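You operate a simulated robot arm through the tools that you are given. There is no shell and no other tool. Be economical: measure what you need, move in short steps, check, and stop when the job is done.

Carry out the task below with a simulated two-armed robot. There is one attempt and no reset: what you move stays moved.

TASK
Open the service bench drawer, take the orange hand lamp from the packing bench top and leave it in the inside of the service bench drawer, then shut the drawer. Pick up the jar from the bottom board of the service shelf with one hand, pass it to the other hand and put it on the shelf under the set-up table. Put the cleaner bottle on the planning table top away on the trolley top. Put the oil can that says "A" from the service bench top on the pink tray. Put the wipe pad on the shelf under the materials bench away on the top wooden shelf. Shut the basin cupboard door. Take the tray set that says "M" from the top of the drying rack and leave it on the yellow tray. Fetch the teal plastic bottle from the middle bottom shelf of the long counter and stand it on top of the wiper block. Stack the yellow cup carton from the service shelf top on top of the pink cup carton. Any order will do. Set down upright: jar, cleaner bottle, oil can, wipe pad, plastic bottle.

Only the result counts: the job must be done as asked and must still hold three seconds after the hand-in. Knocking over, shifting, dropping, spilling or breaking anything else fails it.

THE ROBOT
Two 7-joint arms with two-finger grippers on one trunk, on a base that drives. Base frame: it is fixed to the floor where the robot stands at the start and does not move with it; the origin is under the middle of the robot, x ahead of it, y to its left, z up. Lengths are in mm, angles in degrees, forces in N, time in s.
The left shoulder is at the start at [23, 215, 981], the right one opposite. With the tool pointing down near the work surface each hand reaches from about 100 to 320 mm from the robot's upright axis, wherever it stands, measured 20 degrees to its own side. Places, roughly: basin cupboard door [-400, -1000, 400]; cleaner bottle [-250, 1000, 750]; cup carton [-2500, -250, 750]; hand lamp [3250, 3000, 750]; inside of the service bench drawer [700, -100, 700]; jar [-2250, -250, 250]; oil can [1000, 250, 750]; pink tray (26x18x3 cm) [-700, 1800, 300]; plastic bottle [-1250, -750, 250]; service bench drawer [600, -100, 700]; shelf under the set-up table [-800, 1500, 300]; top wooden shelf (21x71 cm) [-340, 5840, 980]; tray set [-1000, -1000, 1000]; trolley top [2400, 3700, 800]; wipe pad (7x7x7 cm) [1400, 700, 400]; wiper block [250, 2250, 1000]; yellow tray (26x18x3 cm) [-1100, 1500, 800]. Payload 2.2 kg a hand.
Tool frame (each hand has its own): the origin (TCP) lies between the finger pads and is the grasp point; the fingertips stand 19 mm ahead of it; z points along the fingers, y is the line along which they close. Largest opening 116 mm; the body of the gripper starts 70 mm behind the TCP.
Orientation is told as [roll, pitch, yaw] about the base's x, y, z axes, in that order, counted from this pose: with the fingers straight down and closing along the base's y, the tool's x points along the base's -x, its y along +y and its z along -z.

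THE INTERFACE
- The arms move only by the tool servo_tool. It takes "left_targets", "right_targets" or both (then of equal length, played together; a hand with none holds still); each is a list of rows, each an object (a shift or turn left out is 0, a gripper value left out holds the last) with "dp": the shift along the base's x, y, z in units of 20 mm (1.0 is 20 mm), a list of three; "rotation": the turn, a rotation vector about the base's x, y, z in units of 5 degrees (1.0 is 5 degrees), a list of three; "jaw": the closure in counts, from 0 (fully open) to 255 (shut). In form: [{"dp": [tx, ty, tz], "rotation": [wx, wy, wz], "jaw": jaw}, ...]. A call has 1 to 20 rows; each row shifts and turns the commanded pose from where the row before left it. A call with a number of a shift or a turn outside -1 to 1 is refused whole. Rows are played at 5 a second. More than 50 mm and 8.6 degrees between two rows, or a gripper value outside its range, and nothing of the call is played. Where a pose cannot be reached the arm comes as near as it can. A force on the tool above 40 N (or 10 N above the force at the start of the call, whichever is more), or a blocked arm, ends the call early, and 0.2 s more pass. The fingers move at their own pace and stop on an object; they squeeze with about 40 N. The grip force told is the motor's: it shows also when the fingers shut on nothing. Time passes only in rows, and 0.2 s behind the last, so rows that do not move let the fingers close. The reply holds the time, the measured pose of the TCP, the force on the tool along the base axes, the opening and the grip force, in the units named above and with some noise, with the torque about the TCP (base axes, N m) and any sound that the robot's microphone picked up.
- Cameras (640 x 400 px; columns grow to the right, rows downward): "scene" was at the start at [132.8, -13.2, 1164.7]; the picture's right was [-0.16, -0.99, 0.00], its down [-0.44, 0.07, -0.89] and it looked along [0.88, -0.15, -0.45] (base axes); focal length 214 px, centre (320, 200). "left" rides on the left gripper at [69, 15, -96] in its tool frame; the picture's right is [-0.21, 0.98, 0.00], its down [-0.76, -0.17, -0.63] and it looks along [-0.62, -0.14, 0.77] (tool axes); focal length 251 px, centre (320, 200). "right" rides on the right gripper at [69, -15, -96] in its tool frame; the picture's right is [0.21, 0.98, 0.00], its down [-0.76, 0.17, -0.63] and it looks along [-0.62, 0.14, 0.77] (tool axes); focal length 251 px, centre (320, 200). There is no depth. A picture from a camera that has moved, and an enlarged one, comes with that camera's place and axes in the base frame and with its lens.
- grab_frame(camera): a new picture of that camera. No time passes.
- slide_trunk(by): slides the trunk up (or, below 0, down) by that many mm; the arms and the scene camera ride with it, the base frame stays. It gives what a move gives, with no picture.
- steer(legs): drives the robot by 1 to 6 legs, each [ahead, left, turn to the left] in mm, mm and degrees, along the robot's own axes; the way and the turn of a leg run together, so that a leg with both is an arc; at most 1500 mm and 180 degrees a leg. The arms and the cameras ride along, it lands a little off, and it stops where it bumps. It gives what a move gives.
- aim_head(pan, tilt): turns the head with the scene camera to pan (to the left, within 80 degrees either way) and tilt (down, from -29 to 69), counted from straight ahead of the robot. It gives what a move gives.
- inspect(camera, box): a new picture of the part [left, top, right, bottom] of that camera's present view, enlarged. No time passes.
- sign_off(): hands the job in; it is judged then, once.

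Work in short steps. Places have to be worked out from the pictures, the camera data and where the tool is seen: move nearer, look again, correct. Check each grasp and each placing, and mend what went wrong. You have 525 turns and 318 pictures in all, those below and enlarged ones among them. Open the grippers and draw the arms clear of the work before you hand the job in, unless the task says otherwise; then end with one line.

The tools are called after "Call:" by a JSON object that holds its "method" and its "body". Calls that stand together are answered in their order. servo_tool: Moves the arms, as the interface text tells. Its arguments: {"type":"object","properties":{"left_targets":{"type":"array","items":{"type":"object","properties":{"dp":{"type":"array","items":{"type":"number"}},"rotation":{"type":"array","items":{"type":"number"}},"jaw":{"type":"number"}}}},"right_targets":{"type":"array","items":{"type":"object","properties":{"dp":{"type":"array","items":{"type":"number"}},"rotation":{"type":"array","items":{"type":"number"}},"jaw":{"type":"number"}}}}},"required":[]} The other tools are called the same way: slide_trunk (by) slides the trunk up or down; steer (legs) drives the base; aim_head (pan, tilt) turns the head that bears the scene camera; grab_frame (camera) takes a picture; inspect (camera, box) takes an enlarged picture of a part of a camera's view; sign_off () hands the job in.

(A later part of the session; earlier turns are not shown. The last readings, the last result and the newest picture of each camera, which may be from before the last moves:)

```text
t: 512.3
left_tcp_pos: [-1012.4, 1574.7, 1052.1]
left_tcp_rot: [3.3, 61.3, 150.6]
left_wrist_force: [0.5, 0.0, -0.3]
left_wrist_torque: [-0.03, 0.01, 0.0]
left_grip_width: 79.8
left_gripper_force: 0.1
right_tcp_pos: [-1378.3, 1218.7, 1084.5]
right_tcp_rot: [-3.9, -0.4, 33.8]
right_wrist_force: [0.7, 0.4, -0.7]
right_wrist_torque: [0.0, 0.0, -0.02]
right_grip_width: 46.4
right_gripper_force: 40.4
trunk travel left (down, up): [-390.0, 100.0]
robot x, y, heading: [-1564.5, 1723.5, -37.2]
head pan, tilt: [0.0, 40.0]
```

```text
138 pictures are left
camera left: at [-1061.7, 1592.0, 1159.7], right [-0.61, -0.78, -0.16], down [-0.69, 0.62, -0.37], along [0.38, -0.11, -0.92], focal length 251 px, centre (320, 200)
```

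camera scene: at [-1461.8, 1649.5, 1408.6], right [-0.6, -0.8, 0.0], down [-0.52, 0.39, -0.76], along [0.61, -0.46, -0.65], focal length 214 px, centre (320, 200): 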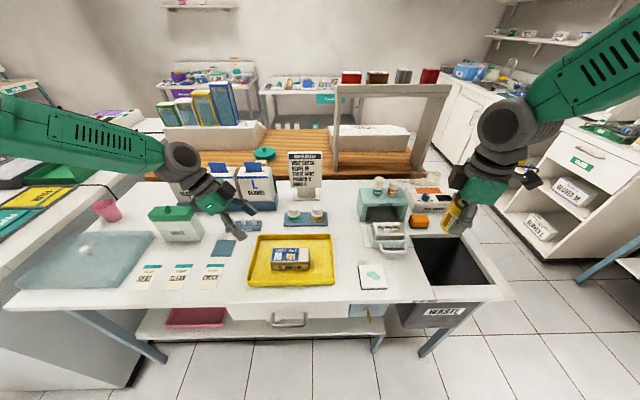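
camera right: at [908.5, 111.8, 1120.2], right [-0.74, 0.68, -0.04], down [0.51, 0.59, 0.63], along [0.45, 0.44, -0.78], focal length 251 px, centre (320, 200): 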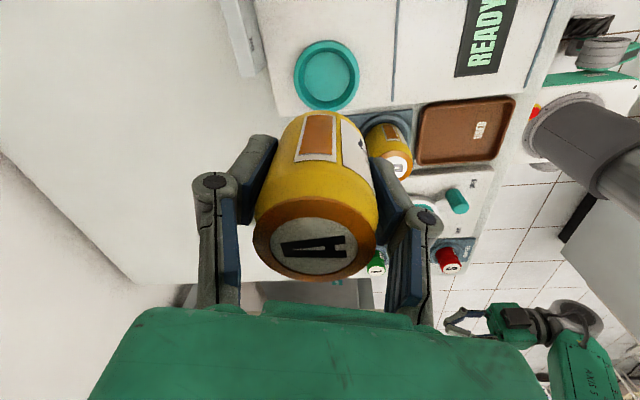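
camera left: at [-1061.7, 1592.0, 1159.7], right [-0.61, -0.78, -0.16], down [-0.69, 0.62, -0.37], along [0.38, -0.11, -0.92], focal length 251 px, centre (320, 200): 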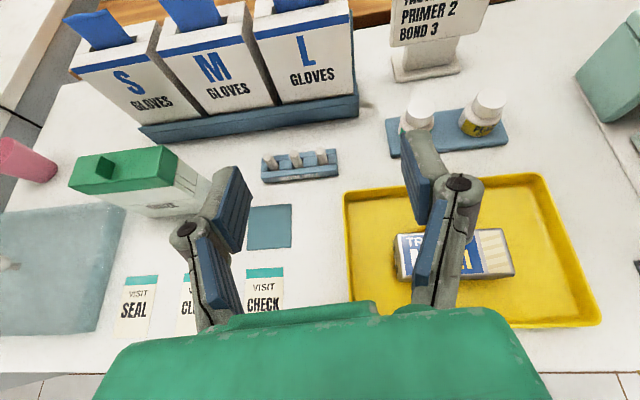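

There is a free spot between the teal card and the yellow tray at ≈(−943,1576). I bring the right hand there (drive left 548, extend the arm) and check from above.

Call:
{"method": "steer", "body": {"legs": [[30, 548, 0]]}}

Call:
{"method": "servo_tool", "body": {"right_targets": [{"dp": [0.8, -0.6, -0.6]}, {"dp": [0.8, -0.6, -0.6]}, {"dp": [0.8, -0.6, -0.6]}, {"dp": [0.8, -0.6, -0.6]}, {"dp": [0.8, -0.6, -0.6]}, {"dp": [0, 0, -1]}, {"dp": [0, 0, -1]}, {"dp": [0, 0, -1]}, {"dp": [0, 0, 0]}]}}

Call:
{"method": "grab_frame", "body": {"camera": "scene"}}

Call:
{"method": "grab_frame", "body": {"camera": "right"}}

```text
t: 515.5
left_tcp_pos: [-668.8, 1976.9, 1059.5]
left_tcp_rot: [2.7, 61.9, 149.9]
left_wrist_force: [-0.3, -1.1, -0.2]
left_wrist_torque: [0.04, -0.02, 0.05]
left_grip_width: 79.6
left_gripper_force: 0.2
right_tcp_pos: [-1035.1, 1622.4, 1081.7]
right_tcp_rot: [-3.7, -1.1, 33.8]
right_wrist_force: [-1.2, -0.7, -1.5]
right_wrist_torque: [0.07, -0.05, -0.01]
right_grip_width: 46.4
right_gripper_force: 39.7
trunk travel left (down, up): [-390.0, 100.0]
robot x, y, heading: [-1218.2, 2133.8, -37.2]
head pan, tilt: [0.0, 40.0]
```

```text
t: 517.5
left_tcp_pos: [-663.8, 1988.4, 1059.3]
left_tcp_rot: [4.6, 62.1, 151.5]
left_wrist_force: [-0.2, 0.2, 0.2]
left_wrist_torque: [0.03, 0.04, 0.02]
left_grip_width: 79.4
left_gripper_force: 0.2
right_tcp_pos: [-948.9, 1575.6, 967.1]
right_tcp_rot: [-4.1, -0.5, 33.8]
right_wrist_force: [0.1, 0.5, -1.2]
right_wrist_torque: [-0.02, 0.0, -0.02]
right_grip_width: 46.5
right_gripper_force: 40.1
trunk travel left (down, up): [-390.0, 100.0]
robot x, y, heading: [-1214.2, 2139.7, -37.1]
head pan, tilt: [0.0, 40.0]
```

```text
137 pictures are left
camera scene: at [-1113.9, 2059.7, 1408.5], right [-0.6, -0.8, 0.0], down [-0.51, 0.39, -0.76], along [0.61, -0.46, -0.65], focal length 214 px, centre (320, 200)
```

scene: 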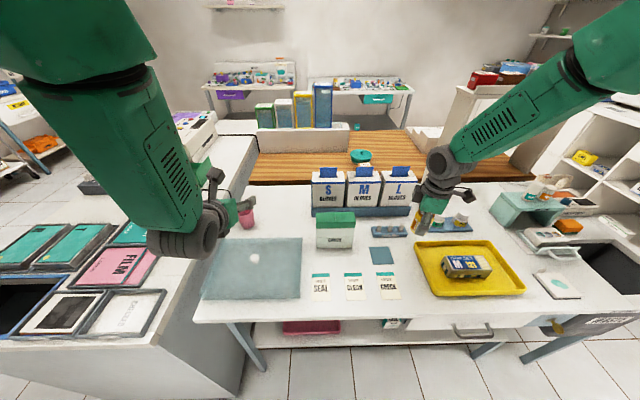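

```text
136 pictures are left
camera right: at [-1003.1, 1530.4, 1063.7], right [-0.72, 0.69, -0.07], down [0.51, 0.59, 0.62], along [0.47, 0.41, -0.78], focal length 251 px, centre (320, 200)
```

right: 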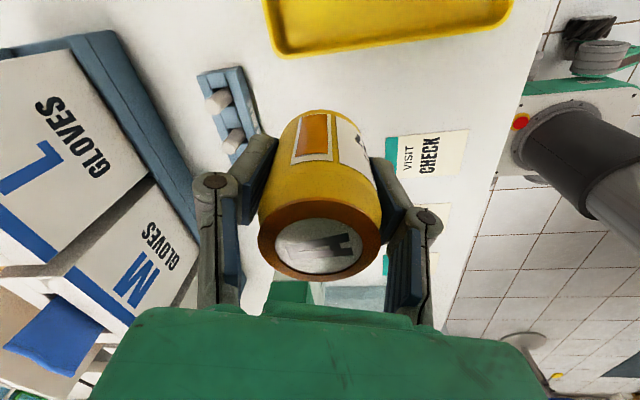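

Landing point is right in the gap. Lower to the table.

Call:
{"method": "servo_tool", "body": {"right_targets": [{"dp": [0, 0, -1]}, {"dp": [0, 0, -1]}, {"dp": [0, 0, -1]}, {"dp": [0, 0, -1]}, {"dp": [0, 0, -0.5]}, {"dp": [0, 0, -0.3]}, {"dp": [0, 0, -0.3]}, {"dp": [0, 0, -0.3]}]}}

Call:
{"method": "inspect", "body": {"camera": "scene", "box": [340, 170, 500, 290]}}

```text
t: 519.3
left_tcp_pos: [-663.0, 1988.5, 1059.6]
left_tcp_rot: [4.6, 62.0, 151.9]
left_wrist_force: [-0.5, -0.3, -0.1]
left_wrist_torque: [0.02, 0.02, -0.03]
left_grip_width: 79.5
left_gripper_force: 0.1
right_tcp_pos: [-951.8, 1574.3, 857.8]
right_tcp_rot: [-4.0, -0.5, 33.9]
right_wrist_force: [0.4, 0.9, -1.5]
right_wrist_torque: [0.0, 0.0, -0.03]
right_grip_width: 46.4
right_gripper_force: 39.7
trunk travel left (down, up): [-390.0, 100.0]
robot x, y, heading: [-1216.6, 2138.1, -37.1]
head pan, tilt: [0.0, 40.0]
```

```text
3.33 times, centred on (420, 230) of scene
camera zoom: at [-1113.0, 2059.5, 1408.4], right [-0.6, -0.8, 0.0], down [-0.51, 0.39, -0.76], along [0.61, -0.46, -0.65], focal length 715 px, centre (-13, 100)
```

zoom: 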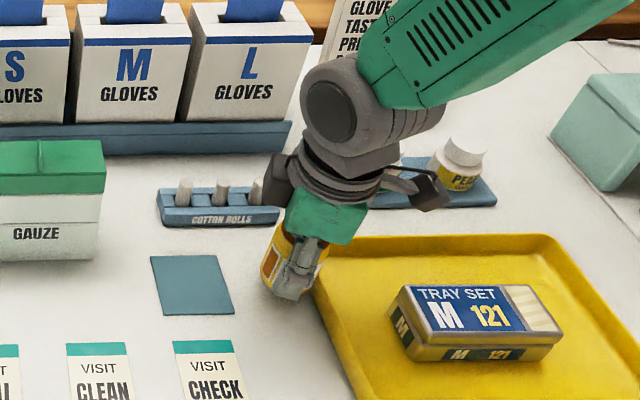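

Not touching yet; a few more millimetres.

Call:
{"method": "servo_tool", "body": {"right_targets": [{"dp": [0, 0, -0.2]}, {"dp": [0, 0, -0.2]}, {"dp": [0, 0, -0.2]}, {"dp": [0, 0, -0.2]}, {"dp": [0, 0, -0.2]}, {"dp": [0, 0, -0.2]}]}}

```text
t: 520.7
left_tcp_pos: [-662.7, 1988.9, 1058.4]
left_tcp_rot: [4.8, 61.9, 152.0]
left_wrist_force: [0.8, 0.6, 0.7]
left_wrist_torque: [0.0, 0.01, 0.01]
left_grip_width: 79.7
left_gripper_force: 0.0
right_tcp_pos: [-950.9, 1574.4, 834.9]
right_tcp_rot: [-4.1, -0.5, 33.8]
right_wrist_force: [0.2, 0.7, 0.9]
right_wrist_torque: [0.06, 0.04, -0.04]
right_grip_width: 46.4
right_gripper_force: 40.4
trunk travel left (down, up): [-390.0, 100.0]
robot x, y, heading: [-1213.1, 2136.7, -36.9]
head pan, tilt: [0.0, 40.0]
```

Contact beginning. One more nudge, then open and rise.

Call:
{"method": "servo_tool", "body": {"right_targets": [{"dp": [0, 0, -0.1]}, {"dp": [0, 0, -0.05]}, {"jaw": 140}, {"jaw": 90}, {"dp": [0, 0, 0]}, {"dp": [0, 0, 0.5]}, {"dp": [0, 0, 1]}, {"dp": [0, 0, 1]}, {"dp": [0, 0, 1]}, {"dp": [0, 0, 1]}, {"dp": [0, 0, 1]}, {"dp": [0, 0, 1]}, {"dp": [0, 0, 1]}]}}

Call:
{"method": "inspect", "body": {"camera": "scene", "box": [340, 170, 500, 290]}}

```text
t: 523.5
left_tcp_pos: [-663.4, 1988.2, 1059.1]
left_tcp_rot: [4.9, 62.0, 152.1]
left_wrist_force: [-0.6, -0.5, 0.6]
left_wrist_torque: [-0.01, -0.02, -0.01]
left_grip_width: 79.6
left_gripper_force: 0.1
right_tcp_pos: [-950.6, 1574.7, 982.3]
right_tcp_rot: [-4.2, -0.6, 33.9]
right_wrist_force: [-0.1, 0.4, 0.4]
right_wrist_torque: [-0.01, 0.01, -0.02]
right_grip_width: 75.0
right_gripper_force: 0.1
trunk travel left (down, up): [-390.0, 100.0]
robot x, y, heading: [-1210.4, 2137.1, -37.2]
head pan, tilt: [0.0, 40.0]
```

```text
3.33 times, centred on (420, 230) of scene
camera zoom: at [-1113.2, 2061.4, 1408.6], right [-0.6, -0.8, 0.0], down [-0.51, 0.39, -0.76], along [0.61, -0.46, -0.65], focal length 715 px, centre (-13, 100)
```

zoom: 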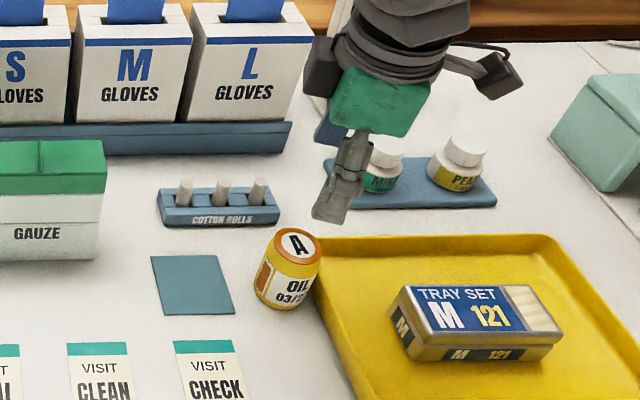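

Can A stands safely. I back off 150, shift right 504, and lower the left hand to its height.

Call:
{"method": "steer", "body": {"legs": [[-160, 0, 0], [0, -500, 0]]}}

Call:
{"method": "servo_tool", "body": {"left_targets": [{"dp": [0, 0, -1], "jaw": 0}, {"dp": [0, 0, -1]}, {"dp": [0, 0, -1]}, {"dp": [0, 0, -1]}, {"dp": [0, 0, -1]}, {"dp": [0, 0, -1]}, {"dp": [0, 0, -1]}, {"dp": [0, 0, -1]}, {"dp": [0, 0, -1]}, {"dp": [0, 0, -1]}, {"dp": [0, 0, -1]}, {"dp": [0, 0, -0.5]}]}}

Call:
{"method": "grab_frame", "body": {"camera": "left"}}

```text
t: 527.4
left_tcp_pos: [-1084.2, 1697.7, 1056.3]
left_tcp_rot: [5.2, 61.8, 152.2]
left_wrist_force: [0.9, 0.1, -0.3]
left_wrist_torque: [-0.01, -0.01, -0.04]
left_grip_width: 79.7
left_gripper_force: 0.1
right_tcp_pos: [-1371.7, 1284.0, 983.5]
right_tcp_rot: [-4.3, 0.0, 33.8]
right_wrist_force: [0.9, 0.1, 0.9]
right_wrist_torque: [-0.03, 0.05, 0.0]
right_grip_width: 75.1
right_gripper_force: 0.0
trunk travel left (down, up): [-390.0, 100.0]
robot x, y, heading: [-1640.3, 1843.5, -37.4]
head pan, tilt: [0.0, 40.0]
```

```text
t: 530.0
left_tcp_pos: [-1089.9, 1695.3, 828.2]
left_tcp_rot: [4.7, 62.1, 151.7]
left_wrist_force: [0.2, 0.5, -0.3]
left_wrist_torque: [-0.03, 0.02, -0.02]
left_grip_width: 116.1
left_gripper_force: 0.1
right_tcp_pos: [-1376.4, 1282.5, 983.2]
right_tcp_rot: [-4.3, -0.4, 33.9]
right_wrist_force: [0.6, 0.3, -0.5]
right_wrist_torque: [-0.01, 0.03, 0.0]
right_grip_width: 75.3
right_gripper_force: 0.0
trunk travel left (down, up): [-390.0, 100.0]
robot x, y, heading: [-1640.8, 1839.0, -37.1]
head pan, tilt: [0.0, 40.0]
```

```text
133 pictures are left
camera left: at [-1140.3, 1715.2, 935.9], right [-0.61, -0.78, -0.15], down [-0.69, 0.62, -0.38], along [0.39, -0.13, -0.91], focal length 251 px, centre (320, 200)
```

left: 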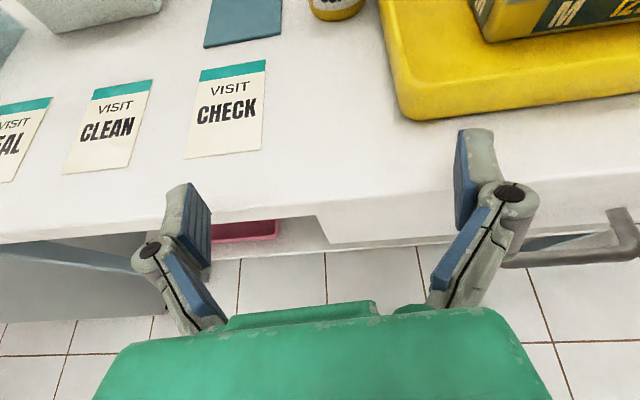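

Can is 187 ahead, 13 right. To clear the tray rim I raise to z≈845 with 75 mm opening and drive in 140.

Call:
{"method": "servo_tool", "body": {"left_targets": [{"dp": [0, 0, 0.45], "jaw": 90}, {"dp": [0, 0, 0.45]}]}}

Call:
{"method": "steer", "body": {"legs": [[135, -13, 0]]}}

Call:
{"method": "servo_tool", "body": {"left_targets": [{"dp": [0, 0, 0]}, {"dp": [0, 0, 0]}, {"dp": [0, 0, 0]}]}}

Call:
{"method": "grab_frame", "body": {"camera": "left"}}

```text
t: 530.6
left_tcp_pos: [-1093.2, 1694.1, 847.3]
left_tcp_rot: [4.4, 62.2, 151.5]
left_wrist_force: [-0.7, 0.6, 0.0]
left_wrist_torque: [-0.01, 0.0, 0.02]
left_grip_width: 75.2
left_gripper_force: 0.0
right_tcp_pos: [-1379.7, 1280.3, 984.2]
right_tcp_rot: [-4.4, -0.6, 33.8]
right_wrist_force: [-0.1, -0.3, 0.0]
right_wrist_torque: [0.01, 0.0, 0.0]
right_grip_width: 75.1
right_gripper_force: 0.0
trunk travel left (down, up): [-390.0, 100.0]
robot x, y, heading: [-1639.0, 1841.4, -37.2]
head pan, tilt: [0.0, 40.0]
```

```text
t: 531.9
left_tcp_pos: [-990.7, 1607.0, 846.3]
left_tcp_rot: [4.9, 62.1, 151.8]
left_wrist_force: [0.1, 0.9, -0.1]
left_wrist_torque: [-0.01, -0.05, -0.01]
left_grip_width: 75.2
left_gripper_force: 0.0
right_tcp_pos: [-1276.0, 1193.6, 985.4]
right_tcp_rot: [-4.4, -0.2, 33.9]
right_wrist_force: [-1.1, 0.4, 0.8]
right_wrist_torque: [-0.04, 0.01, -0.01]
right_grip_width: 75.0
right_gripper_force: 0.0
trunk travel left (down, up): [-390.0, 100.0]
robot x, y, heading: [-1539.8, 1749.1, -37.5]
head pan, tilt: [0.0, 40.0]
```

```text
t: 532.7
left_tcp_pos: [-993.2, 1606.1, 848.5]
left_tcp_rot: [4.7, 62.2, 151.6]
left_wrist_force: [0.3, 1.1, -0.9]
left_wrist_torque: [0.0, 0.02, -0.03]
left_grip_width: 75.3
left_gripper_force: 0.0
right_tcp_pos: [-1279.8, 1192.9, 986.7]
right_tcp_rot: [-4.5, -0.4, 33.8]
right_wrist_force: [0.6, 0.9, 0.0]
right_wrist_torque: [0.01, 0.04, 0.02]
right_grip_width: 74.8
right_gripper_force: 0.0
trunk travel left (down, up): [-390.0, 100.0]
robot x, y, heading: [-1542.4, 1752.6, -37.2]
head pan, tilt: [0.0, 40.0]
```

```text
132 pictures are left
camera left: at [-1042.5, 1626.2, 955.1], right [-0.61, -0.78, -0.15], down [-0.69, 0.62, -0.38], along [0.39, -0.13, -0.91], focal length 251 px, centre (320, 200)
```

left: 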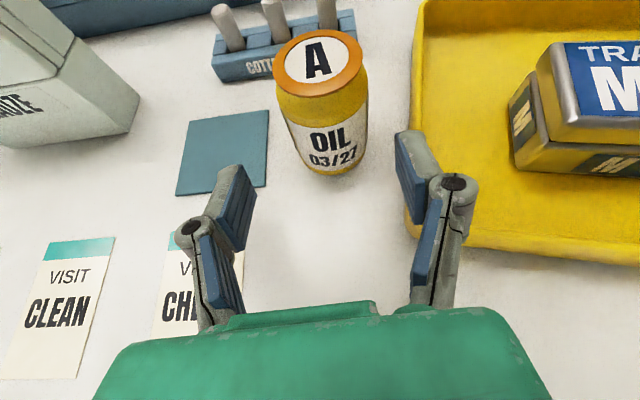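

Perfectly lined up; advance 58 mm and close.

Call:
{"method": "servo_tool", "body": {"left_targets": [{"dp": [0.775, -0.584, 0]}, {"dp": [0.775, -0.584, 0]}, {"dp": [0.775, -0.584, 0]}, {"dp": [0, 0, 0]}]}}

Call:
{"method": "grab_frame", "body": {"camera": "left"}}

```text
t: 533.7
left_tcp_pos: [-947.1, 1570.6, 848.5]
left_tcp_rot: [4.5, 62.2, 151.5]
left_wrist_force: [-0.5, 0.3, 0.0]
left_wrist_torque: [0.02, -0.01, 0.02]
left_grip_width: 74.7
left_gripper_force: 0.0
right_tcp_pos: [-1280.3, 1192.3, 985.5]
right_tcp_rot: [-4.5, -0.4, 33.9]
right_wrist_force: [0.2, 0.1, 0.1]
right_wrist_torque: [-0.03, 0.03, -0.02]
right_grip_width: 75.1
right_gripper_force: 0.0
trunk travel left (down, up): [-390.0, 100.0]
robot x, y, heading: [-1542.2, 1750.9, -37.2]
head pan, tilt: [0.0, 40.0]
```

```text
131 pictures are left
camera left: at [-997.0, 1588.9, 955.0], right [-0.61, -0.78, -0.15], down [-0.69, 0.62, -0.38], along [0.39, -0.13, -0.91], focal length 251 px, centre (320, 200)
```

left: 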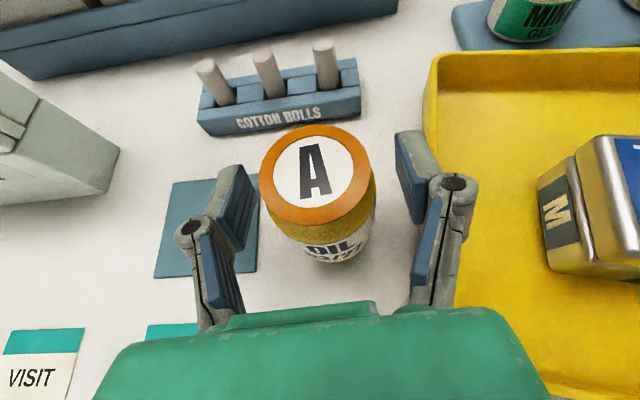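

Close, lift 60 mm.

Call:
{"method": "servo_tool", "body": {"left_targets": [{"jaw": 255}, {"dp": [0, 0, 0]}, {"dp": [0, 0, 0]}, {"dp": [0, 0, 0.6]}, {"dp": [0, 0, 1]}, {"dp": [0, 0, 1]}, {"dp": [0, 0, 1]}]}}

Call:
{"method": "grab_frame", "body": {"camera": "left"}}

```text
t: 535.3
left_tcp_pos: [-946.6, 1569.6, 919.7]
left_tcp_rot: [4.5, 62.3, 151.5]
left_wrist_force: [-0.3, 0.6, -2.3]
left_wrist_torque: [-0.02, -0.02, -0.04]
left_grip_width: 42.5
left_gripper_force: 40.0
right_tcp_pos: [-1280.5, 1193.1, 985.4]
right_tcp_rot: [-4.5, -0.5, 33.8]
right_wrist_force: [-0.2, 0.8, -0.1]
right_wrist_torque: [-0.02, 0.01, -0.02]
right_grip_width: 75.2
right_gripper_force: 0.1
trunk travel left (down, up): [-390.0, 100.0]
robot x, y, heading: [-1541.1, 1750.9, -37.6]
head pan, tilt: [0.0, 40.0]
```

```text
130 pictures are left
camera left: at [-997.7, 1589.2, 1027.6], right [-0.61, -0.78, -0.15], down [-0.69, 0.62, -0.38], along [0.39, -0.13, -0.91], focal length 251 px, centre (320, 200)
```

left: 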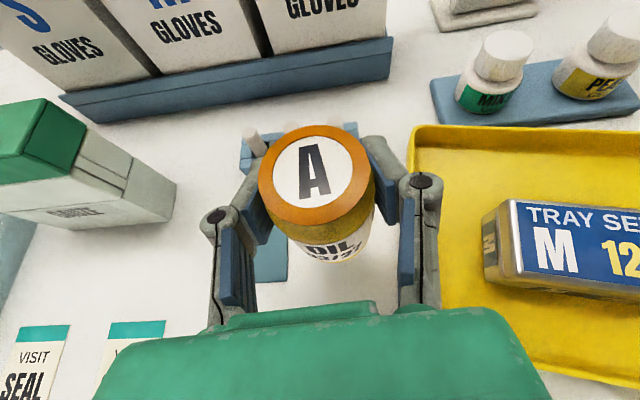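

Held. I back off, retract the right hand, shift left toward the pink tray, and lower the trunk.

Call:
{"method": "steer", "body": {"legs": [[-260, 0, 0], [0, 340, 0]]}}

Call:
{"method": "servo_tool", "body": {"right_targets": [{"dp": [-0.8, 0.6, 0.3]}, {"dp": [-0.8, 0.6, 0.3]}, {"dp": [-0.8, 0.6, 0.3]}, {"dp": [-0.8, 0.6, 0.3]}, {"dp": [-0.8, 0.6, 0.3]}, {"dp": [-0.8, 0.6, 0.3]}, {"dp": [-0.8, 0.6, 0.3]}, {"dp": [-0.8, 0.6, 0.3]}, {"dp": [-0.8, 0.6, 0.3]}, {"dp": [-0.8, 0.6, 0.3]}]}}

Call:
{"method": "slide_trunk", "body": {"by": -390}}

Call:
{"method": "grab_frame", "body": {"camera": "left"}}

```text
t: 539.0
left_tcp_pos: [-956.4, 1984.4, 924.1]
left_tcp_rot: [2.7, 62.4, 149.7]
left_wrist_force: [-1.2, -2.0, -1.1]
left_wrist_torque: [0.05, -0.05, 0.16]
left_grip_width: 42.2
left_gripper_force: 39.8
right_tcp_pos: [-1289.9, 1606.7, 981.0]
right_tcp_rot: [-4.2, -1.3, 33.8]
right_wrist_force: [-1.4, -1.6, -0.1]
right_wrist_torque: [0.08, -0.1, -0.01]
right_grip_width: 75.0
right_gripper_force: 0.0
trunk travel left (down, up): [-390.0, 100.0]
robot x, y, heading: [-1543.8, 2171.8, -37.4]
head pan, tilt: [0.0, 40.0]
```

```text
t: 541.2
left_tcp_pos: [-944.9, 2008.3, 920.3]
left_tcp_rot: [6.2, 62.5, 152.8]
left_wrist_force: [1.6, 1.5, -0.6]
left_wrist_torque: [0.02, 0.01, -0.09]
left_grip_width: 42.2
left_gripper_force: 40.7
right_tcp_pos: [-1435.8, 1753.2, 1051.9]
right_tcp_rot: [-5.1, 0.3, 34.0]
right_wrist_force: [-0.1, 0.4, -0.4]
right_wrist_torque: [-0.07, 0.06, 0.0]
right_grip_width: 75.2
right_gripper_force: 0.2
trunk travel left (down, up): [-390.0, 100.0]
robot x, y, heading: [-1540.7, 2176.5, -37.1]
head pan, tilt: [0.0, 40.0]
```

```text
t: 545.0
left_tcp_pos: [-951.6, 1997.6, 532.6]
left_tcp_rot: [4.9, 62.6, 151.5]
left_wrist_force: [0.3, -0.5, -1.3]
left_wrist_torque: [0.0, -0.01, 0.0]
left_grip_width: 42.0
left_gripper_force: 40.1
right_tcp_pos: [-1444.2, 1741.2, 657.3]
right_tcp_rot: [-4.7, -0.4, 33.8]
right_wrist_force: [0.2, 1.4, 0.2]
right_wrist_torque: [0.02, -0.04, 0.01]
right_grip_width: 75.2
right_gripper_force: 0.1
trunk travel left (down, up): [0.0, 490.0]
robot x, y, heading: [-1543.4, 2174.6, -37.2]
head pan, tilt: [0.0, 40.0]
```

```text
129 pictures are left
camera left: at [-1002.5, 2017.1, 639.9], right [-0.62, -0.77, -0.15], down [-0.68, 0.62, -0.39], along [0.39, -0.13, -0.91], focal length 251 px, centre (320, 200)
```

left: 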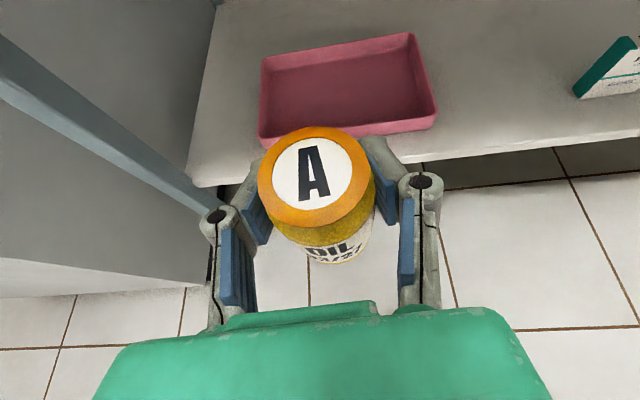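

The pink tray is in full view, centre ≈ (−725,1806). I extend the arm 140 mm forward while lowering to z≈400, straightening the arm, then look.

Call:
{"method": "servo_tool", "body": {"left_targets": [{"dp": [0.797, -0.604, -0.95]}, {"dp": [0.797, -0.604, -0.95]}, {"dp": [0.797, -0.604, -0.95]}, {"dp": [0.797, -0.604, -0.95]}, {"dp": [0.797, -0.604, -0.95]}, {"dp": [0.797, -0.604, -0.95]}, {"dp": [0.797, -0.604, -0.95]}]}}

Call:
{"method": "steer", "body": {"legs": [[60, -14, 0]]}}

Call:
{"method": "servo_tool", "body": {"left_targets": [{"dp": [0, 0, 0]}, {"dp": [0, 0, 0]}]}}

Call:
{"method": "grab_frame", "body": {"camera": "left"}}

Call:
{"method": "grab_frame", "body": {"camera": "scene"}}

```text
t: 546.6
left_tcp_pos: [-840.7, 1912.8, 398.3]
left_tcp_rot: [5.0, 62.5, 151.8]
left_wrist_force: [0.3, -0.2, -1.4]
left_wrist_torque: [0.0, 0.01, 0.0]
left_grip_width: 41.9
left_gripper_force: 39.9
right_tcp_pos: [-1443.0, 1741.6, 656.4]
right_tcp_rot: [-4.6, -0.3, 33.8]
right_wrist_force: [-0.4, 0.3, 0.2]
right_wrist_torque: [-0.01, 0.01, -0.02]
right_grip_width: 75.1
right_gripper_force: 0.0
trunk travel left (down, up): [0.0, 490.0]
robot x, y, heading: [-1541.8, 2177.9, -37.3]
head pan, tilt: [0.0, 40.0]
```

```text
t: 547.5
left_tcp_pos: [-797.1, 1868.1, 398.8]
left_tcp_rot: [5.7, 62.7, 152.3]
left_wrist_force: [0.9, -0.3, 0.6]
left_wrist_torque: [0.08, -0.04, -0.03]
left_grip_width: 42.3
left_gripper_force: 40.2
right_tcp_pos: [-1400.4, 1699.3, 659.1]
right_tcp_rot: [-4.8, -0.1, 33.8]
right_wrist_force: [1.3, 0.2, -0.4]
right_wrist_torque: [0.0, 0.02, 0.02]
right_grip_width: 75.0
right_gripper_force: 0.0
trunk travel left (down, up): [0.0, 490.0]
robot x, y, heading: [-1503.1, 2129.2, -36.9]
head pan, tilt: [0.0, 40.0]
```

```text
t: 548.1
left_tcp_pos: [-798.6, 1868.3, 401.2]
left_tcp_rot: [5.2, 62.7, 152.1]
left_wrist_force: [-0.2, -0.3, -1.0]
left_wrist_torque: [0.01, -0.03, -0.04]
left_grip_width: 42.3
left_gripper_force: 39.7
right_tcp_pos: [-1402.8, 1697.6, 659.3]
right_tcp_rot: [-5.0, -0.2, 33.8]
right_wrist_force: [-0.4, 0.4, -0.5]
right_wrist_torque: [0.01, 0.0, 0.05]
right_grip_width: 75.0
right_gripper_force: 0.0
trunk travel left (down, up): [0.0, 490.0]
robot x, y, heading: [-1506.3, 2127.7, -37.1]
head pan, tilt: [0.0, 40.0]
```

```text
128 pictures are left
camera left: at [-849.8, 1889.2, 508.0], right [-0.61, -0.77, -0.15], down [-0.68, 0.62, -0.39], along [0.4, -0.14, -0.91], focal length 251 px, centre (320, 200)
```

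left: 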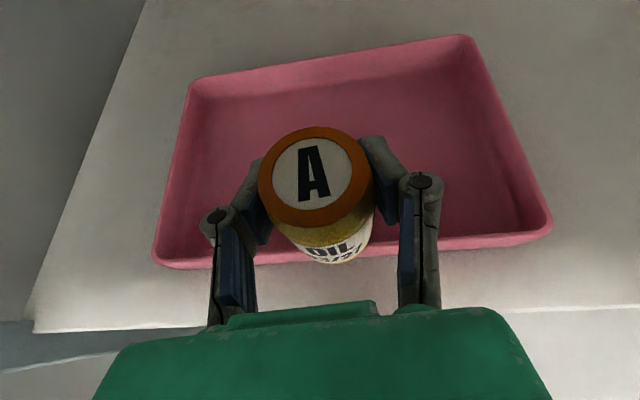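

```text
127 pictures are left
camera scene: at [-1400.3, 2054.5, 1018.5], right [-0.6, -0.8, 0.0], down [-0.51, 0.39, -0.76], along [0.61, -0.46, -0.65], focal length 214 px, centre (320, 200)
```

scene: 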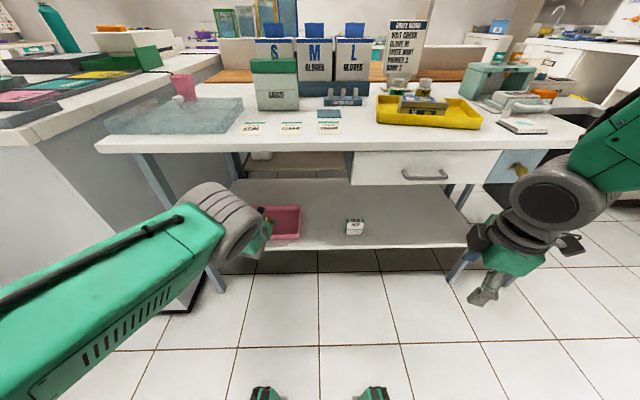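

The can is above the tray's front rim. Drive 75 forward, then lower.

Call:
{"method": "steer", "body": {"legs": [[75, 0, 0]]}}

Call:
{"method": "servo_tool", "body": {"left_targets": [{"dp": [0, 0, 0]}, {"dp": [0, 0, 0]}, {"dp": [0, 0, -0.7]}, {"dp": [0, 0, -0.7]}]}}

Call:
{"method": "grab_frame", "body": {"camera": "left"}}

```text
t: 549.2
left_tcp_pos: [-740.6, 1822.9, 400.4]
left_tcp_rot: [5.3, 62.8, 151.8]
left_wrist_force: [0.4, -0.7, -0.8]
left_wrist_torque: [0.03, -0.03, 0.03]
left_grip_width: 42.1
left_gripper_force: 39.7
right_tcp_pos: [-1343.3, 1652.3, 658.4]
right_tcp_rot: [-4.9, -0.3, 33.9]
right_wrist_force: [0.4, -0.4, 0.0]
right_wrist_torque: [-0.01, 0.03, 0.03]
right_grip_width: 75.0
right_gripper_force: 0.1
trunk travel left (down, up): [0.0, 490.0]
robot x, y, heading: [-1445.3, 2081.6, -37.0]
head pan, tilt: [0.0, 40.0]
```

```text
t: 550.2
left_tcp_pos: [-742.2, 1823.3, 375.4]
left_tcp_rot: [5.1, 63.0, 151.9]
left_wrist_force: [-0.8, -0.4, -1.5]
left_wrist_torque: [0.0, -0.04, 0.01]
left_grip_width: 42.1
left_gripper_force: 40.5
right_tcp_pos: [-1346.2, 1653.6, 659.7]
right_tcp_rot: [-5.1, -0.4, 33.8]
right_wrist_force: [0.8, 1.1, 0.7]
right_wrist_torque: [0.01, 0.03, -0.02]
right_grip_width: 75.2
right_gripper_force: 0.0
trunk travel left (down, up): [0.0, 490.0]
robot x, y, heading: [-1440.6, 2083.0, -37.4]
head pan, tilt: [0.0, 40.0]
```

```text
126 pictures are left
camera left: at [-793.3, 1844.3, 481.6], right [-0.61, -0.77, -0.15], down [-0.68, 0.62, -0.39], along [0.4, -0.14, -0.91], focal length 251 px, centre (320, 200)
```

left: 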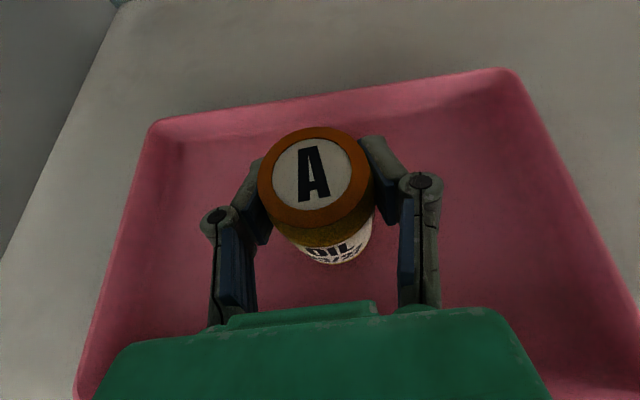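

Over the tray's middle. Lower to contact in small steps.

Call:
{"method": "servo_tool", "body": {"left_targets": [{"dp": [0, 0, -0.25]}, {"dp": [0, 0, -0.2]}, {"dp": [0, 0, -0.2]}, {"dp": [0, 0, -0.15]}, {"dp": [0, 0, -0.15]}]}}

```text
t: 551.4
left_tcp_pos: [-738.6, 1820.6, 365.6]
left_tcp_rot: [5.5, 64.0, 151.9]
left_wrist_force: [7.9, -4.5, 37.2]
left_wrist_torque: [0.2, 0.02, 0.0]
left_grip_width: 41.3
left_gripper_force: 40.1
right_tcp_pos: [-1348.5, 1655.0, 660.5]
right_tcp_rot: [-5.1, -0.4, 33.9]
right_wrist_force: [0.4, 0.7, 0.0]
right_wrist_torque: [-0.01, 0.01, 0.02]
right_grip_width: 75.4
right_gripper_force: 0.0
trunk travel left (down, up): [0.0, 490.0]
robot x, y, heading: [-1442.0, 2082.4, -36.9]
head pan, tilt: [0.0, 40.0]
```

Firm contact (37 N). Ease up 4 mm and open.

Call:
{"method": "servo_tool", "body": {"left_targets": [{"dp": [0, 0, 0.2]}, {"dp": [0, 0, 0]}, {"jaw": 140}, {"jaw": 90}, {"dp": [0, 0, 0]}]}}

Call:
{"method": "grab_frame", "body": {"camera": "left"}}

```text
t: 552.6
left_tcp_pos: [-741.7, 1824.0, 359.5]
left_tcp_rot: [5.1, 62.9, 151.9]
left_wrist_force: [-0.2, 0.1, -0.5]
left_wrist_torque: [0.0, -0.02, 0.01]
left_grip_width: 75.0
left_gripper_force: 0.0
right_tcp_pos: [-1346.2, 1653.9, 660.6]
right_tcp_rot: [-5.1, -0.5, 33.9]
right_wrist_force: [0.1, 0.3, 0.5]
right_wrist_torque: [0.02, 0.0, 0.0]
right_grip_width: 74.9
right_gripper_force: 0.1
trunk travel left (down, up): [0.0, 490.0]
robot x, y, heading: [-1447.2, 2080.2, -37.0]
head pan, tilt: [0.0, 40.0]
```

```text
125 pictures are left
camera left: at [-793.2, 1843.8, 466.3], right [-0.61, -0.77, -0.15], down [-0.68, 0.62, -0.39], along [0.4, -0.14, -0.91], focal length 251 px, centre (320, 200)
```

left: 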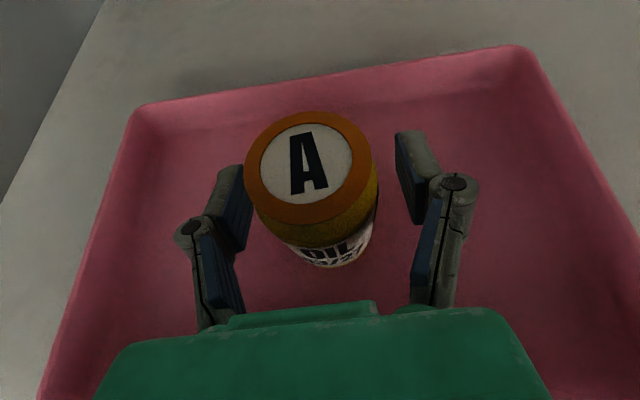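

Standing. Raise 40 mm and back out.

Call:
{"method": "servo_tool", "body": {"left_targets": [{"dp": [0, 0, 0.8]}, {"dp": [0, 0, 0.8]}, {"dp": [0, 0, 0.5]}]}}

Call:
{"method": "steer", "body": {"legs": [[-300, 0, 0]]}}

Call:
{"method": "grab_frame", "body": {"camera": "left"}}

```text
t: 553.4
left_tcp_pos: [-742.2, 1823.7, 402.4]
left_tcp_rot: [5.3, 63.0, 151.8]
left_wrist_force: [0.4, -1.0, 0.1]
left_wrist_torque: [0.01, 0.03, 0.01]
left_grip_width: 75.1
left_gripper_force: 0.0
right_tcp_pos: [-1346.5, 1652.3, 660.4]
right_tcp_rot: [-5.1, -0.5, 33.9]
right_wrist_force: [0.2, 0.4, 0.7]
right_wrist_torque: [0.03, -0.01, 0.06]
right_grip_width: 75.0
right_gripper_force: 0.1
trunk travel left (down, up): [0.0, 490.0]
robot x, y, heading: [-1445.3, 2081.2, -37.2]
head pan, tilt: [0.0, 40.0]
```

```text
t: 555.4
left_tcp_pos: [-978.2, 2001.9, 402.8]
left_tcp_rot: [5.2, 63.0, 151.8]
left_wrist_force: [0.2, 1.2, -0.1]
left_wrist_torque: [-0.02, 0.05, -0.01]
left_grip_width: 74.8
left_gripper_force: 0.1
right_tcp_pos: [-1583.4, 1832.5, 660.1]
right_tcp_rot: [-5.0, -0.4, 33.9]
right_wrist_force: [-0.1, 0.2, -1.3]
right_wrist_torque: [0.01, -0.04, 0.0]
right_grip_width: 75.2
right_gripper_force: 0.0
trunk travel left (down, up): [0.0, 490.0]
robot x, y, heading: [-1678.2, 2264.5, -37.0]
head pan, tilt: [0.0, 40.0]
```

```text
124 pictures are left
camera left: at [-1029.2, 2022.8, 509.6], right [-0.61, -0.77, -0.15], down [-0.68, 0.62, -0.4], along [0.4, -0.14, -0.91], focal length 251 px, centre (320, 200)
```

left: 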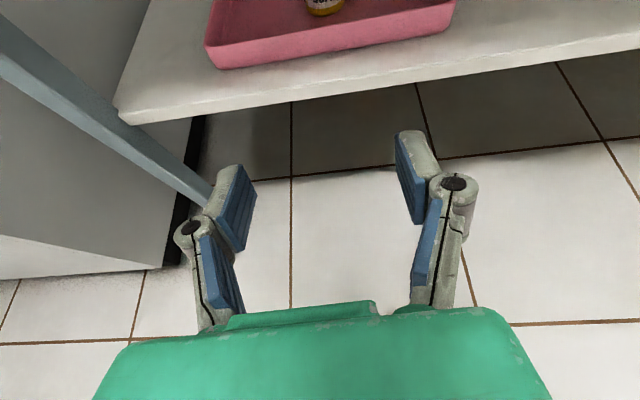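

Can A stands in the pink tray. Next, the service shelf: I retract the left arm and drive around to face it.

Call:
{"method": "servo_tool", "body": {"left_targets": [{"dp": [-0.797, 0.604, 0.95]}, {"dp": [-0.797, 0.604, 0.95]}, {"dp": [-0.797, 0.604, 0.95]}, {"dp": [-0.797, 0.604, 0.95]}, {"dp": [-0.797, 0.604, 0.95]}, {"dp": [-0.797, 0.604, 0.95]}, {"dp": [-0.797, 0.604, 0.95]}]}}

Call:
{"method": "steer", "body": {"legs": [[80, 0, 0], [0, -900, 0], [250, 0, 0], [0, -300, 0], [0, 0, -90]]}}

Call:
{"method": "slide_trunk", "body": {"by": 350}}

Call:
{"method": "aim_head", "body": {"pan": 0, "tilt": 30}}

Call:
{"method": "grab_frame", "body": {"camera": "scene"}}

```text
t: 557.0
left_tcp_pos: [-1090.9, 2087.8, 538.0]
left_tcp_rot: [5.2, 63.2, 151.9]
left_wrist_force: [0.2, -0.2, -0.1]
left_wrist_torque: [0.03, 0.0, 0.01]
left_grip_width: 75.0
left_gripper_force: 0.0
right_tcp_pos: [-1584.3, 1833.6, 661.8]
right_tcp_rot: [-5.2, -0.4, 33.9]
right_wrist_force: [0.2, 0.3, 1.0]
right_wrist_torque: [-0.02, -0.02, -0.01]
right_grip_width: 74.9
right_gripper_force: 0.1
trunk travel left (down, up): [0.0, 490.0]
robot x, y, heading: [-1679.8, 2262.0, -36.9]
head pan, tilt: [0.0, 40.0]
```

```text
t: 563.5
left_tcp_pos: [-1427.3, 1210.2, 538.6]
left_tcp_rot: [5.4, 63.0, 151.8]
left_wrist_force: [0.4, 0.4, -0.5]
left_wrist_torque: [-0.03, 0.05, 0.0]
left_grip_width: 76.2
left_gripper_force: 0.5
right_tcp_pos: [-1917.3, 956.5, 662.7]
right_tcp_rot: [-5.5, -0.5, 33.9]
right_wrist_force: [0.1, -0.1, 0.0]
right_wrist_torque: [-0.01, -0.07, -0.05]
right_grip_width: 74.9
right_gripper_force: 0.0
trunk travel left (down, up): [0.0, 490.0]
robot x, y, heading: [-2011.5, 1382.2, -37.0]
head pan, tilt: [0.0, 40.0]
stopped in leg 3: the force on the tool passed its limit at 163 N (the readings are from after the stop); the commanded pose is now the measured one
```

```text
t: 565.7
left_tcp_pos: [-1435.9, 1216.1, 762.1]
left_tcp_rot: [4.3, 61.3, 150.6]
left_wrist_force: [-2.0, 2.1, -5.5]
left_wrist_torque: [-0.28, -0.41, -0.02]
left_grip_width: 73.7
left_gripper_force: 0.1
right_tcp_pos: [-1919.3, 958.0, 898.2]
right_tcp_rot: [-5.8, -0.5, 33.9]
right_wrist_force: [-0.8, 0.3, 0.3]
right_wrist_torque: [-0.02, 0.02, 0.04]
right_grip_width: 75.0
right_gripper_force: 0.0
trunk travel left (down, up): [-233.0, 257.0]
robot x, y, heading: [-2008.6, 1384.6, -37.4]
head pan, tilt: [0.0, 40.0]
stopped: the force on the tool passed its limit at 55 N (the readings are from after the stop); the commanded pose is now the measured one
```

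```text
t: 566.4
left_tcp_pos: [-1435.7, 1216.7, 763.1]
left_tcp_rot: [4.3, 61.4, 150.6]
left_wrist_force: [-6.1, 7.7, -6.7]
left_wrist_torque: [0.18, -0.25, -0.52]
left_grip_width: 74.4
left_gripper_force: 0.1
right_tcp_pos: [-1920.3, 958.4, 897.8]
right_tcp_rot: [-5.7, -0.4, 33.8]
right_wrist_force: [-0.3, -0.6, -0.6]
right_wrist_torque: [0.0, 0.01, -0.04]
right_grip_width: 74.9
right_gripper_force: 0.0
trunk travel left (down, up): [-233.0, 257.0]
robot x, y, heading: [-2009.6, 1382.7, -37.3]
head pan, tilt: [0.0, 30.0]
```

```text
123 pictures are left
camera scene: at [-1906.0, 1305.3, 1267.0], right [-0.6, -0.8, 0.0], down [-0.4, 0.3, -0.86], along [0.69, -0.52, -0.5], focal length 214 px, centre (320, 200)
```

scene: 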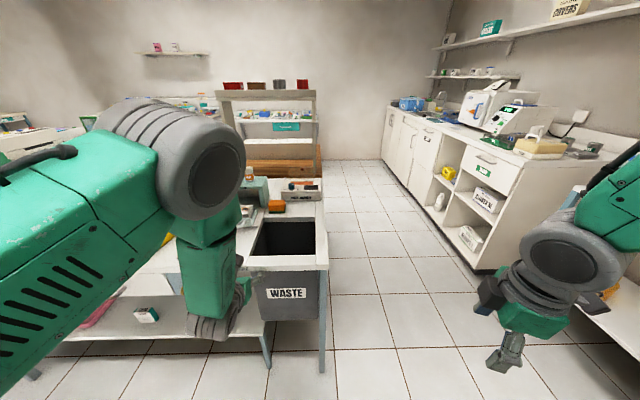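

The left hand bumped the table edge (my forward leg came too early). I back straight off 200 mm and check the table.

Call:
{"method": "steer", "body": {"legs": [[-220, 0, 0]]}}

Call:
{"method": "slide_trunk", "body": {"by": 250}}

Call:
{"method": "aim_head", "body": {"pan": 25, "tilt": 35}}

Call:
{"method": "grab_frame", "body": {"camera": "scene"}}

```text
t: 568.1
left_tcp_pos: [-1608.6, 1348.7, 764.2]
left_tcp_rot: [4.4, 61.5, 150.9]
left_wrist_force: [0.3, -0.2, 0.4]
left_wrist_torque: [0.03, 0.02, -0.01]
left_grip_width: 75.0
left_gripper_force: 0.0
right_tcp_pos: [-2093.4, 1089.3, 897.2]
right_tcp_rot: [-5.7, -0.6, 34.0]
right_wrist_force: [0.2, 0.2, 0.1]
right_wrist_torque: [0.0, 0.01, 0.01]
right_grip_width: 75.2
right_gripper_force: 0.0
trunk travel left (down, up): [-233.0, 257.0]
robot x, y, heading: [-2185.5, 1514.0, -37.0]
head pan, tilt: [0.0, 30.0]
```

```text
t: 570.7
left_tcp_pos: [-1610.4, 1347.7, 1015.1]
left_tcp_rot: [4.3, 61.7, 150.7]
left_wrist_force: [-0.4, 0.3, -0.3]
left_wrist_torque: [0.04, 0.03, 0.02]
left_grip_width: 75.0
left_gripper_force: 0.2
right_tcp_pos: [-2094.8, 1090.2, 1149.0]
right_tcp_rot: [-5.8, -0.6, 34.0]
right_wrist_force: [0.0, -1.1, 0.8]
right_wrist_torque: [0.01, 0.01, -0.02]
right_grip_width: 75.2
right_gripper_force: 0.0
trunk travel left (down, up): [-483.0, 7.0]
robot x, y, heading: [-2185.4, 1511.7, -37.0]
head pan, tilt: [0.0, 30.0]
```

```text
t: 571.6
left_tcp_pos: [-1610.4, 1348.7, 1014.9]
left_tcp_rot: [4.5, 61.8, 150.8]
left_wrist_force: [-0.7, -0.3, -1.3]
left_wrist_torque: [0.02, -0.01, -0.03]
left_grip_width: 75.3
left_gripper_force: 0.1
right_tcp_pos: [-2096.2, 1090.7, 1148.3]
right_tcp_rot: [-5.8, -0.6, 34.1]
right_wrist_force: [0.0, 0.1, -0.3]
right_wrist_torque: [0.01, 0.01, 0.03]
right_grip_width: 75.1
right_gripper_force: 0.0
trunk travel left (down, up): [-483.0, 7.0]
robot x, y, heading: [-2186.6, 1515.7, -37.0]
head pan, tilt: [25.0, 35.0]
```

```text
122 pictures are left
camera scene: at [-2065.5, 1471.6, 1509.3], right [-0.21, -0.98, 0.0], down [-0.56, 0.12, -0.82], along [0.8, -0.17, -0.58], focal length 214 px, centre (320, 200)
```

scene: 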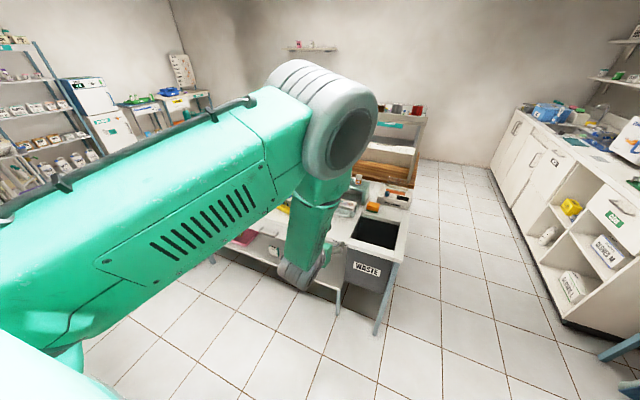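

Continue to the service shelf: slide right, turn to face it, and shift over.

Call:
{"method": "steer", "body": {"legs": [[0, -350, 0], [0, 0, -90], [0, 800, 0]]}}

Call:
{"method": "aim_head", "body": {"pan": 0, "tilt": 30}}

Call:
{"method": "grab_frame", "body": {"camera": "scene"}}

```text
t: 581.5
left_tcp_pos: [-1922.5, 195.5, 1018.4]
left_tcp_rot: [3.1, 61.8, 60.7]
left_wrist_force: [-1.2, 1.0, 0.4]
left_wrist_torque: [-0.01, -0.1, 0.08]
left_grip_width: 75.3
left_gripper_force: 0.2
right_tcp_pos: [-2188.4, 678.3, 1144.5]
right_tcp_rot: [-5.3, -1.6, -55.4]
right_wrist_force: [0.6, 0.4, 0.5]
right_wrist_torque: [-0.04, -0.04, -0.02]
right_grip_width: 75.1
right_gripper_force: 0.1
trunk travel left (down, up): [-483.0, 7.0]
robot x, y, heading: [-1750.3, 762.6, -126.5]
head pan, tilt: [25.0, 35.0]
```

```text
t: 582.4
left_tcp_pos: [-1917.2, 196.3, 1017.2]
left_tcp_rot: [3.9, 61.9, 61.7]
left_wrist_force: [-1.0, -0.7, -0.2]
left_wrist_torque: [0.01, -0.06, 0.09]
left_grip_width: 75.2
left_gripper_force: 0.2
right_tcp_pos: [-2186.6, 682.5, 1145.9]
right_tcp_rot: [-5.4, -1.3, -55.6]
right_wrist_force: [0.3, -0.7, 0.1]
right_wrist_torque: [-0.05, 0.03, 0.0]
right_grip_width: 75.1
right_gripper_force: 0.1
trunk travel left (down, up): [-483.0, 7.0]
robot x, y, heading: [-1757.2, 765.9, -126.2]
head pan, tilt: [0.0, 30.0]
```

```text
121 pictures are left
camera scene: at [-1841.2, 666.5, 1517.0], right [-0.81, 0.59, -0.01], down [0.3, 0.4, -0.86], along [-0.51, -0.7, -0.5], focal length 214 px, centre (320, 200)
```

scene: 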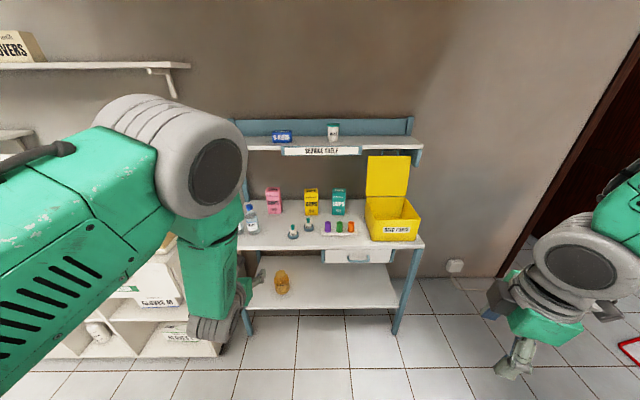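

Pink at ≈(−2254,−399), yellow ≈(−2440,−251), ~235 mm apart. I move the left hand in front of the yellow carton.

Call:
{"method": "steer", "body": {"legs": [[0, -150, 0], [500, 0, 0]]}}

Call:
{"method": "servo_tool", "body": {"left_targets": [{"dp": [0, 0, -0.8], "jaw": 0}, {"dp": [0, 0, -0.8]}, {"dp": [0, 0, -0.8]}, {"dp": [0, 0, 0]}, {"dp": [0, 0, 0]}]}}

Call:
{"method": "grab_frame", "body": {"camera": "left"}}

Call:
{"method": "grab_frame", "body": {"camera": "scene"}}

```text
t: 586.3
left_tcp_pos: [-2347.6, -111.4, 1020.9]
left_tcp_rot: [2.7, 62.1, 59.7]
left_wrist_force: [-0.5, 0.8, -0.4]
left_wrist_torque: [-0.03, -0.01, 0.07]
left_grip_width: 74.8
left_gripper_force: 0.0
right_tcp_pos: [-2611.9, 370.8, 1141.3]
right_tcp_rot: [-5.3, -1.7, -55.6]
right_wrist_force: [-0.3, 1.7, -0.7]
right_wrist_torque: [-0.08, 0.03, -0.01]
right_grip_width: 75.1
right_gripper_force: 0.1
trunk travel left (down, up): [-483.0, 7.0]
robot x, y, heading: [-2172.2, 450.2, -125.9]
head pan, tilt: [0.0, 30.0]
```

```text
t: 587.7
left_tcp_pos: [-2297.8, -141.6, 965.5]
left_tcp_rot: [7.9, 61.8, 64.8]
left_wrist_force: [0.8, -0.4, 0.0]
left_wrist_torque: [-0.03, 0.02, -0.02]
left_grip_width: 115.9
left_gripper_force: 0.0
right_tcp_pos: [-2560.2, 340.0, 1156.5]
right_tcp_rot: [-6.6, 0.7, -55.1]
right_wrist_force: [-0.7, 0.6, 0.3]
right_wrist_torque: [-0.01, -0.04, 0.03]
right_grip_width: 75.3
right_gripper_force: 0.1
trunk travel left (down, up): [-483.0, 7.0]
robot x, y, heading: [-2164.8, 443.3, -126.0]
head pan, tilt: [0.0, 30.0]
stopped in row 5 (left hand): the arm was blocked; the commanded pose is now the measured one
```

```text
120 pictures are left
camera left: at [-2275.7, -91.8, 1073.4], right [-0.78, 0.61, -0.13], down [0.61, 0.7, -0.38], along [-0.14, -0.37, -0.92], focal length 251 px, centre (320, 200)
```

left: 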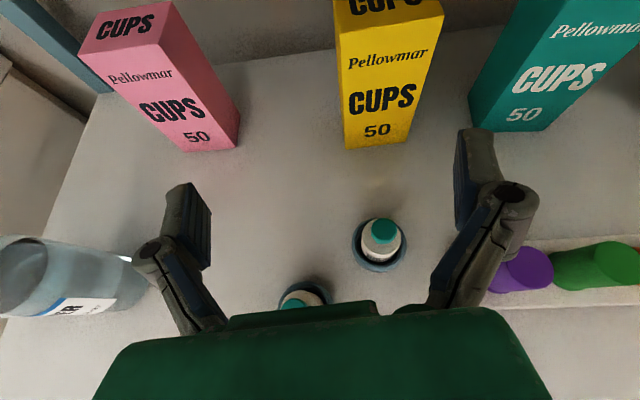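

```text
119 pictures are left
camera scene: at [-2217.7, 318.2, 1516.4], right [-0.81, 0.59, 0.02], down [0.28, 0.42, -0.86], along [-0.52, -0.69, -0.5], focal length 214 px, centre (320, 200)
```

scene: 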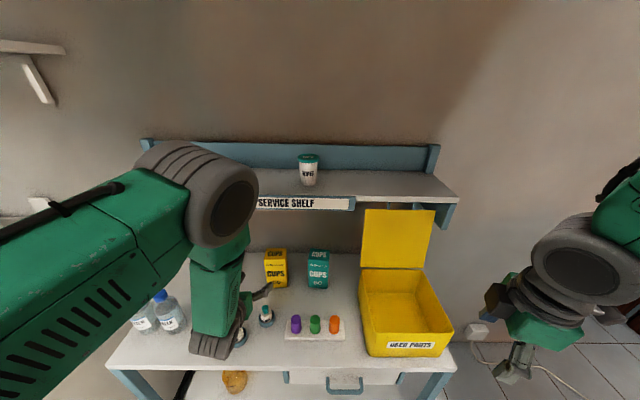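

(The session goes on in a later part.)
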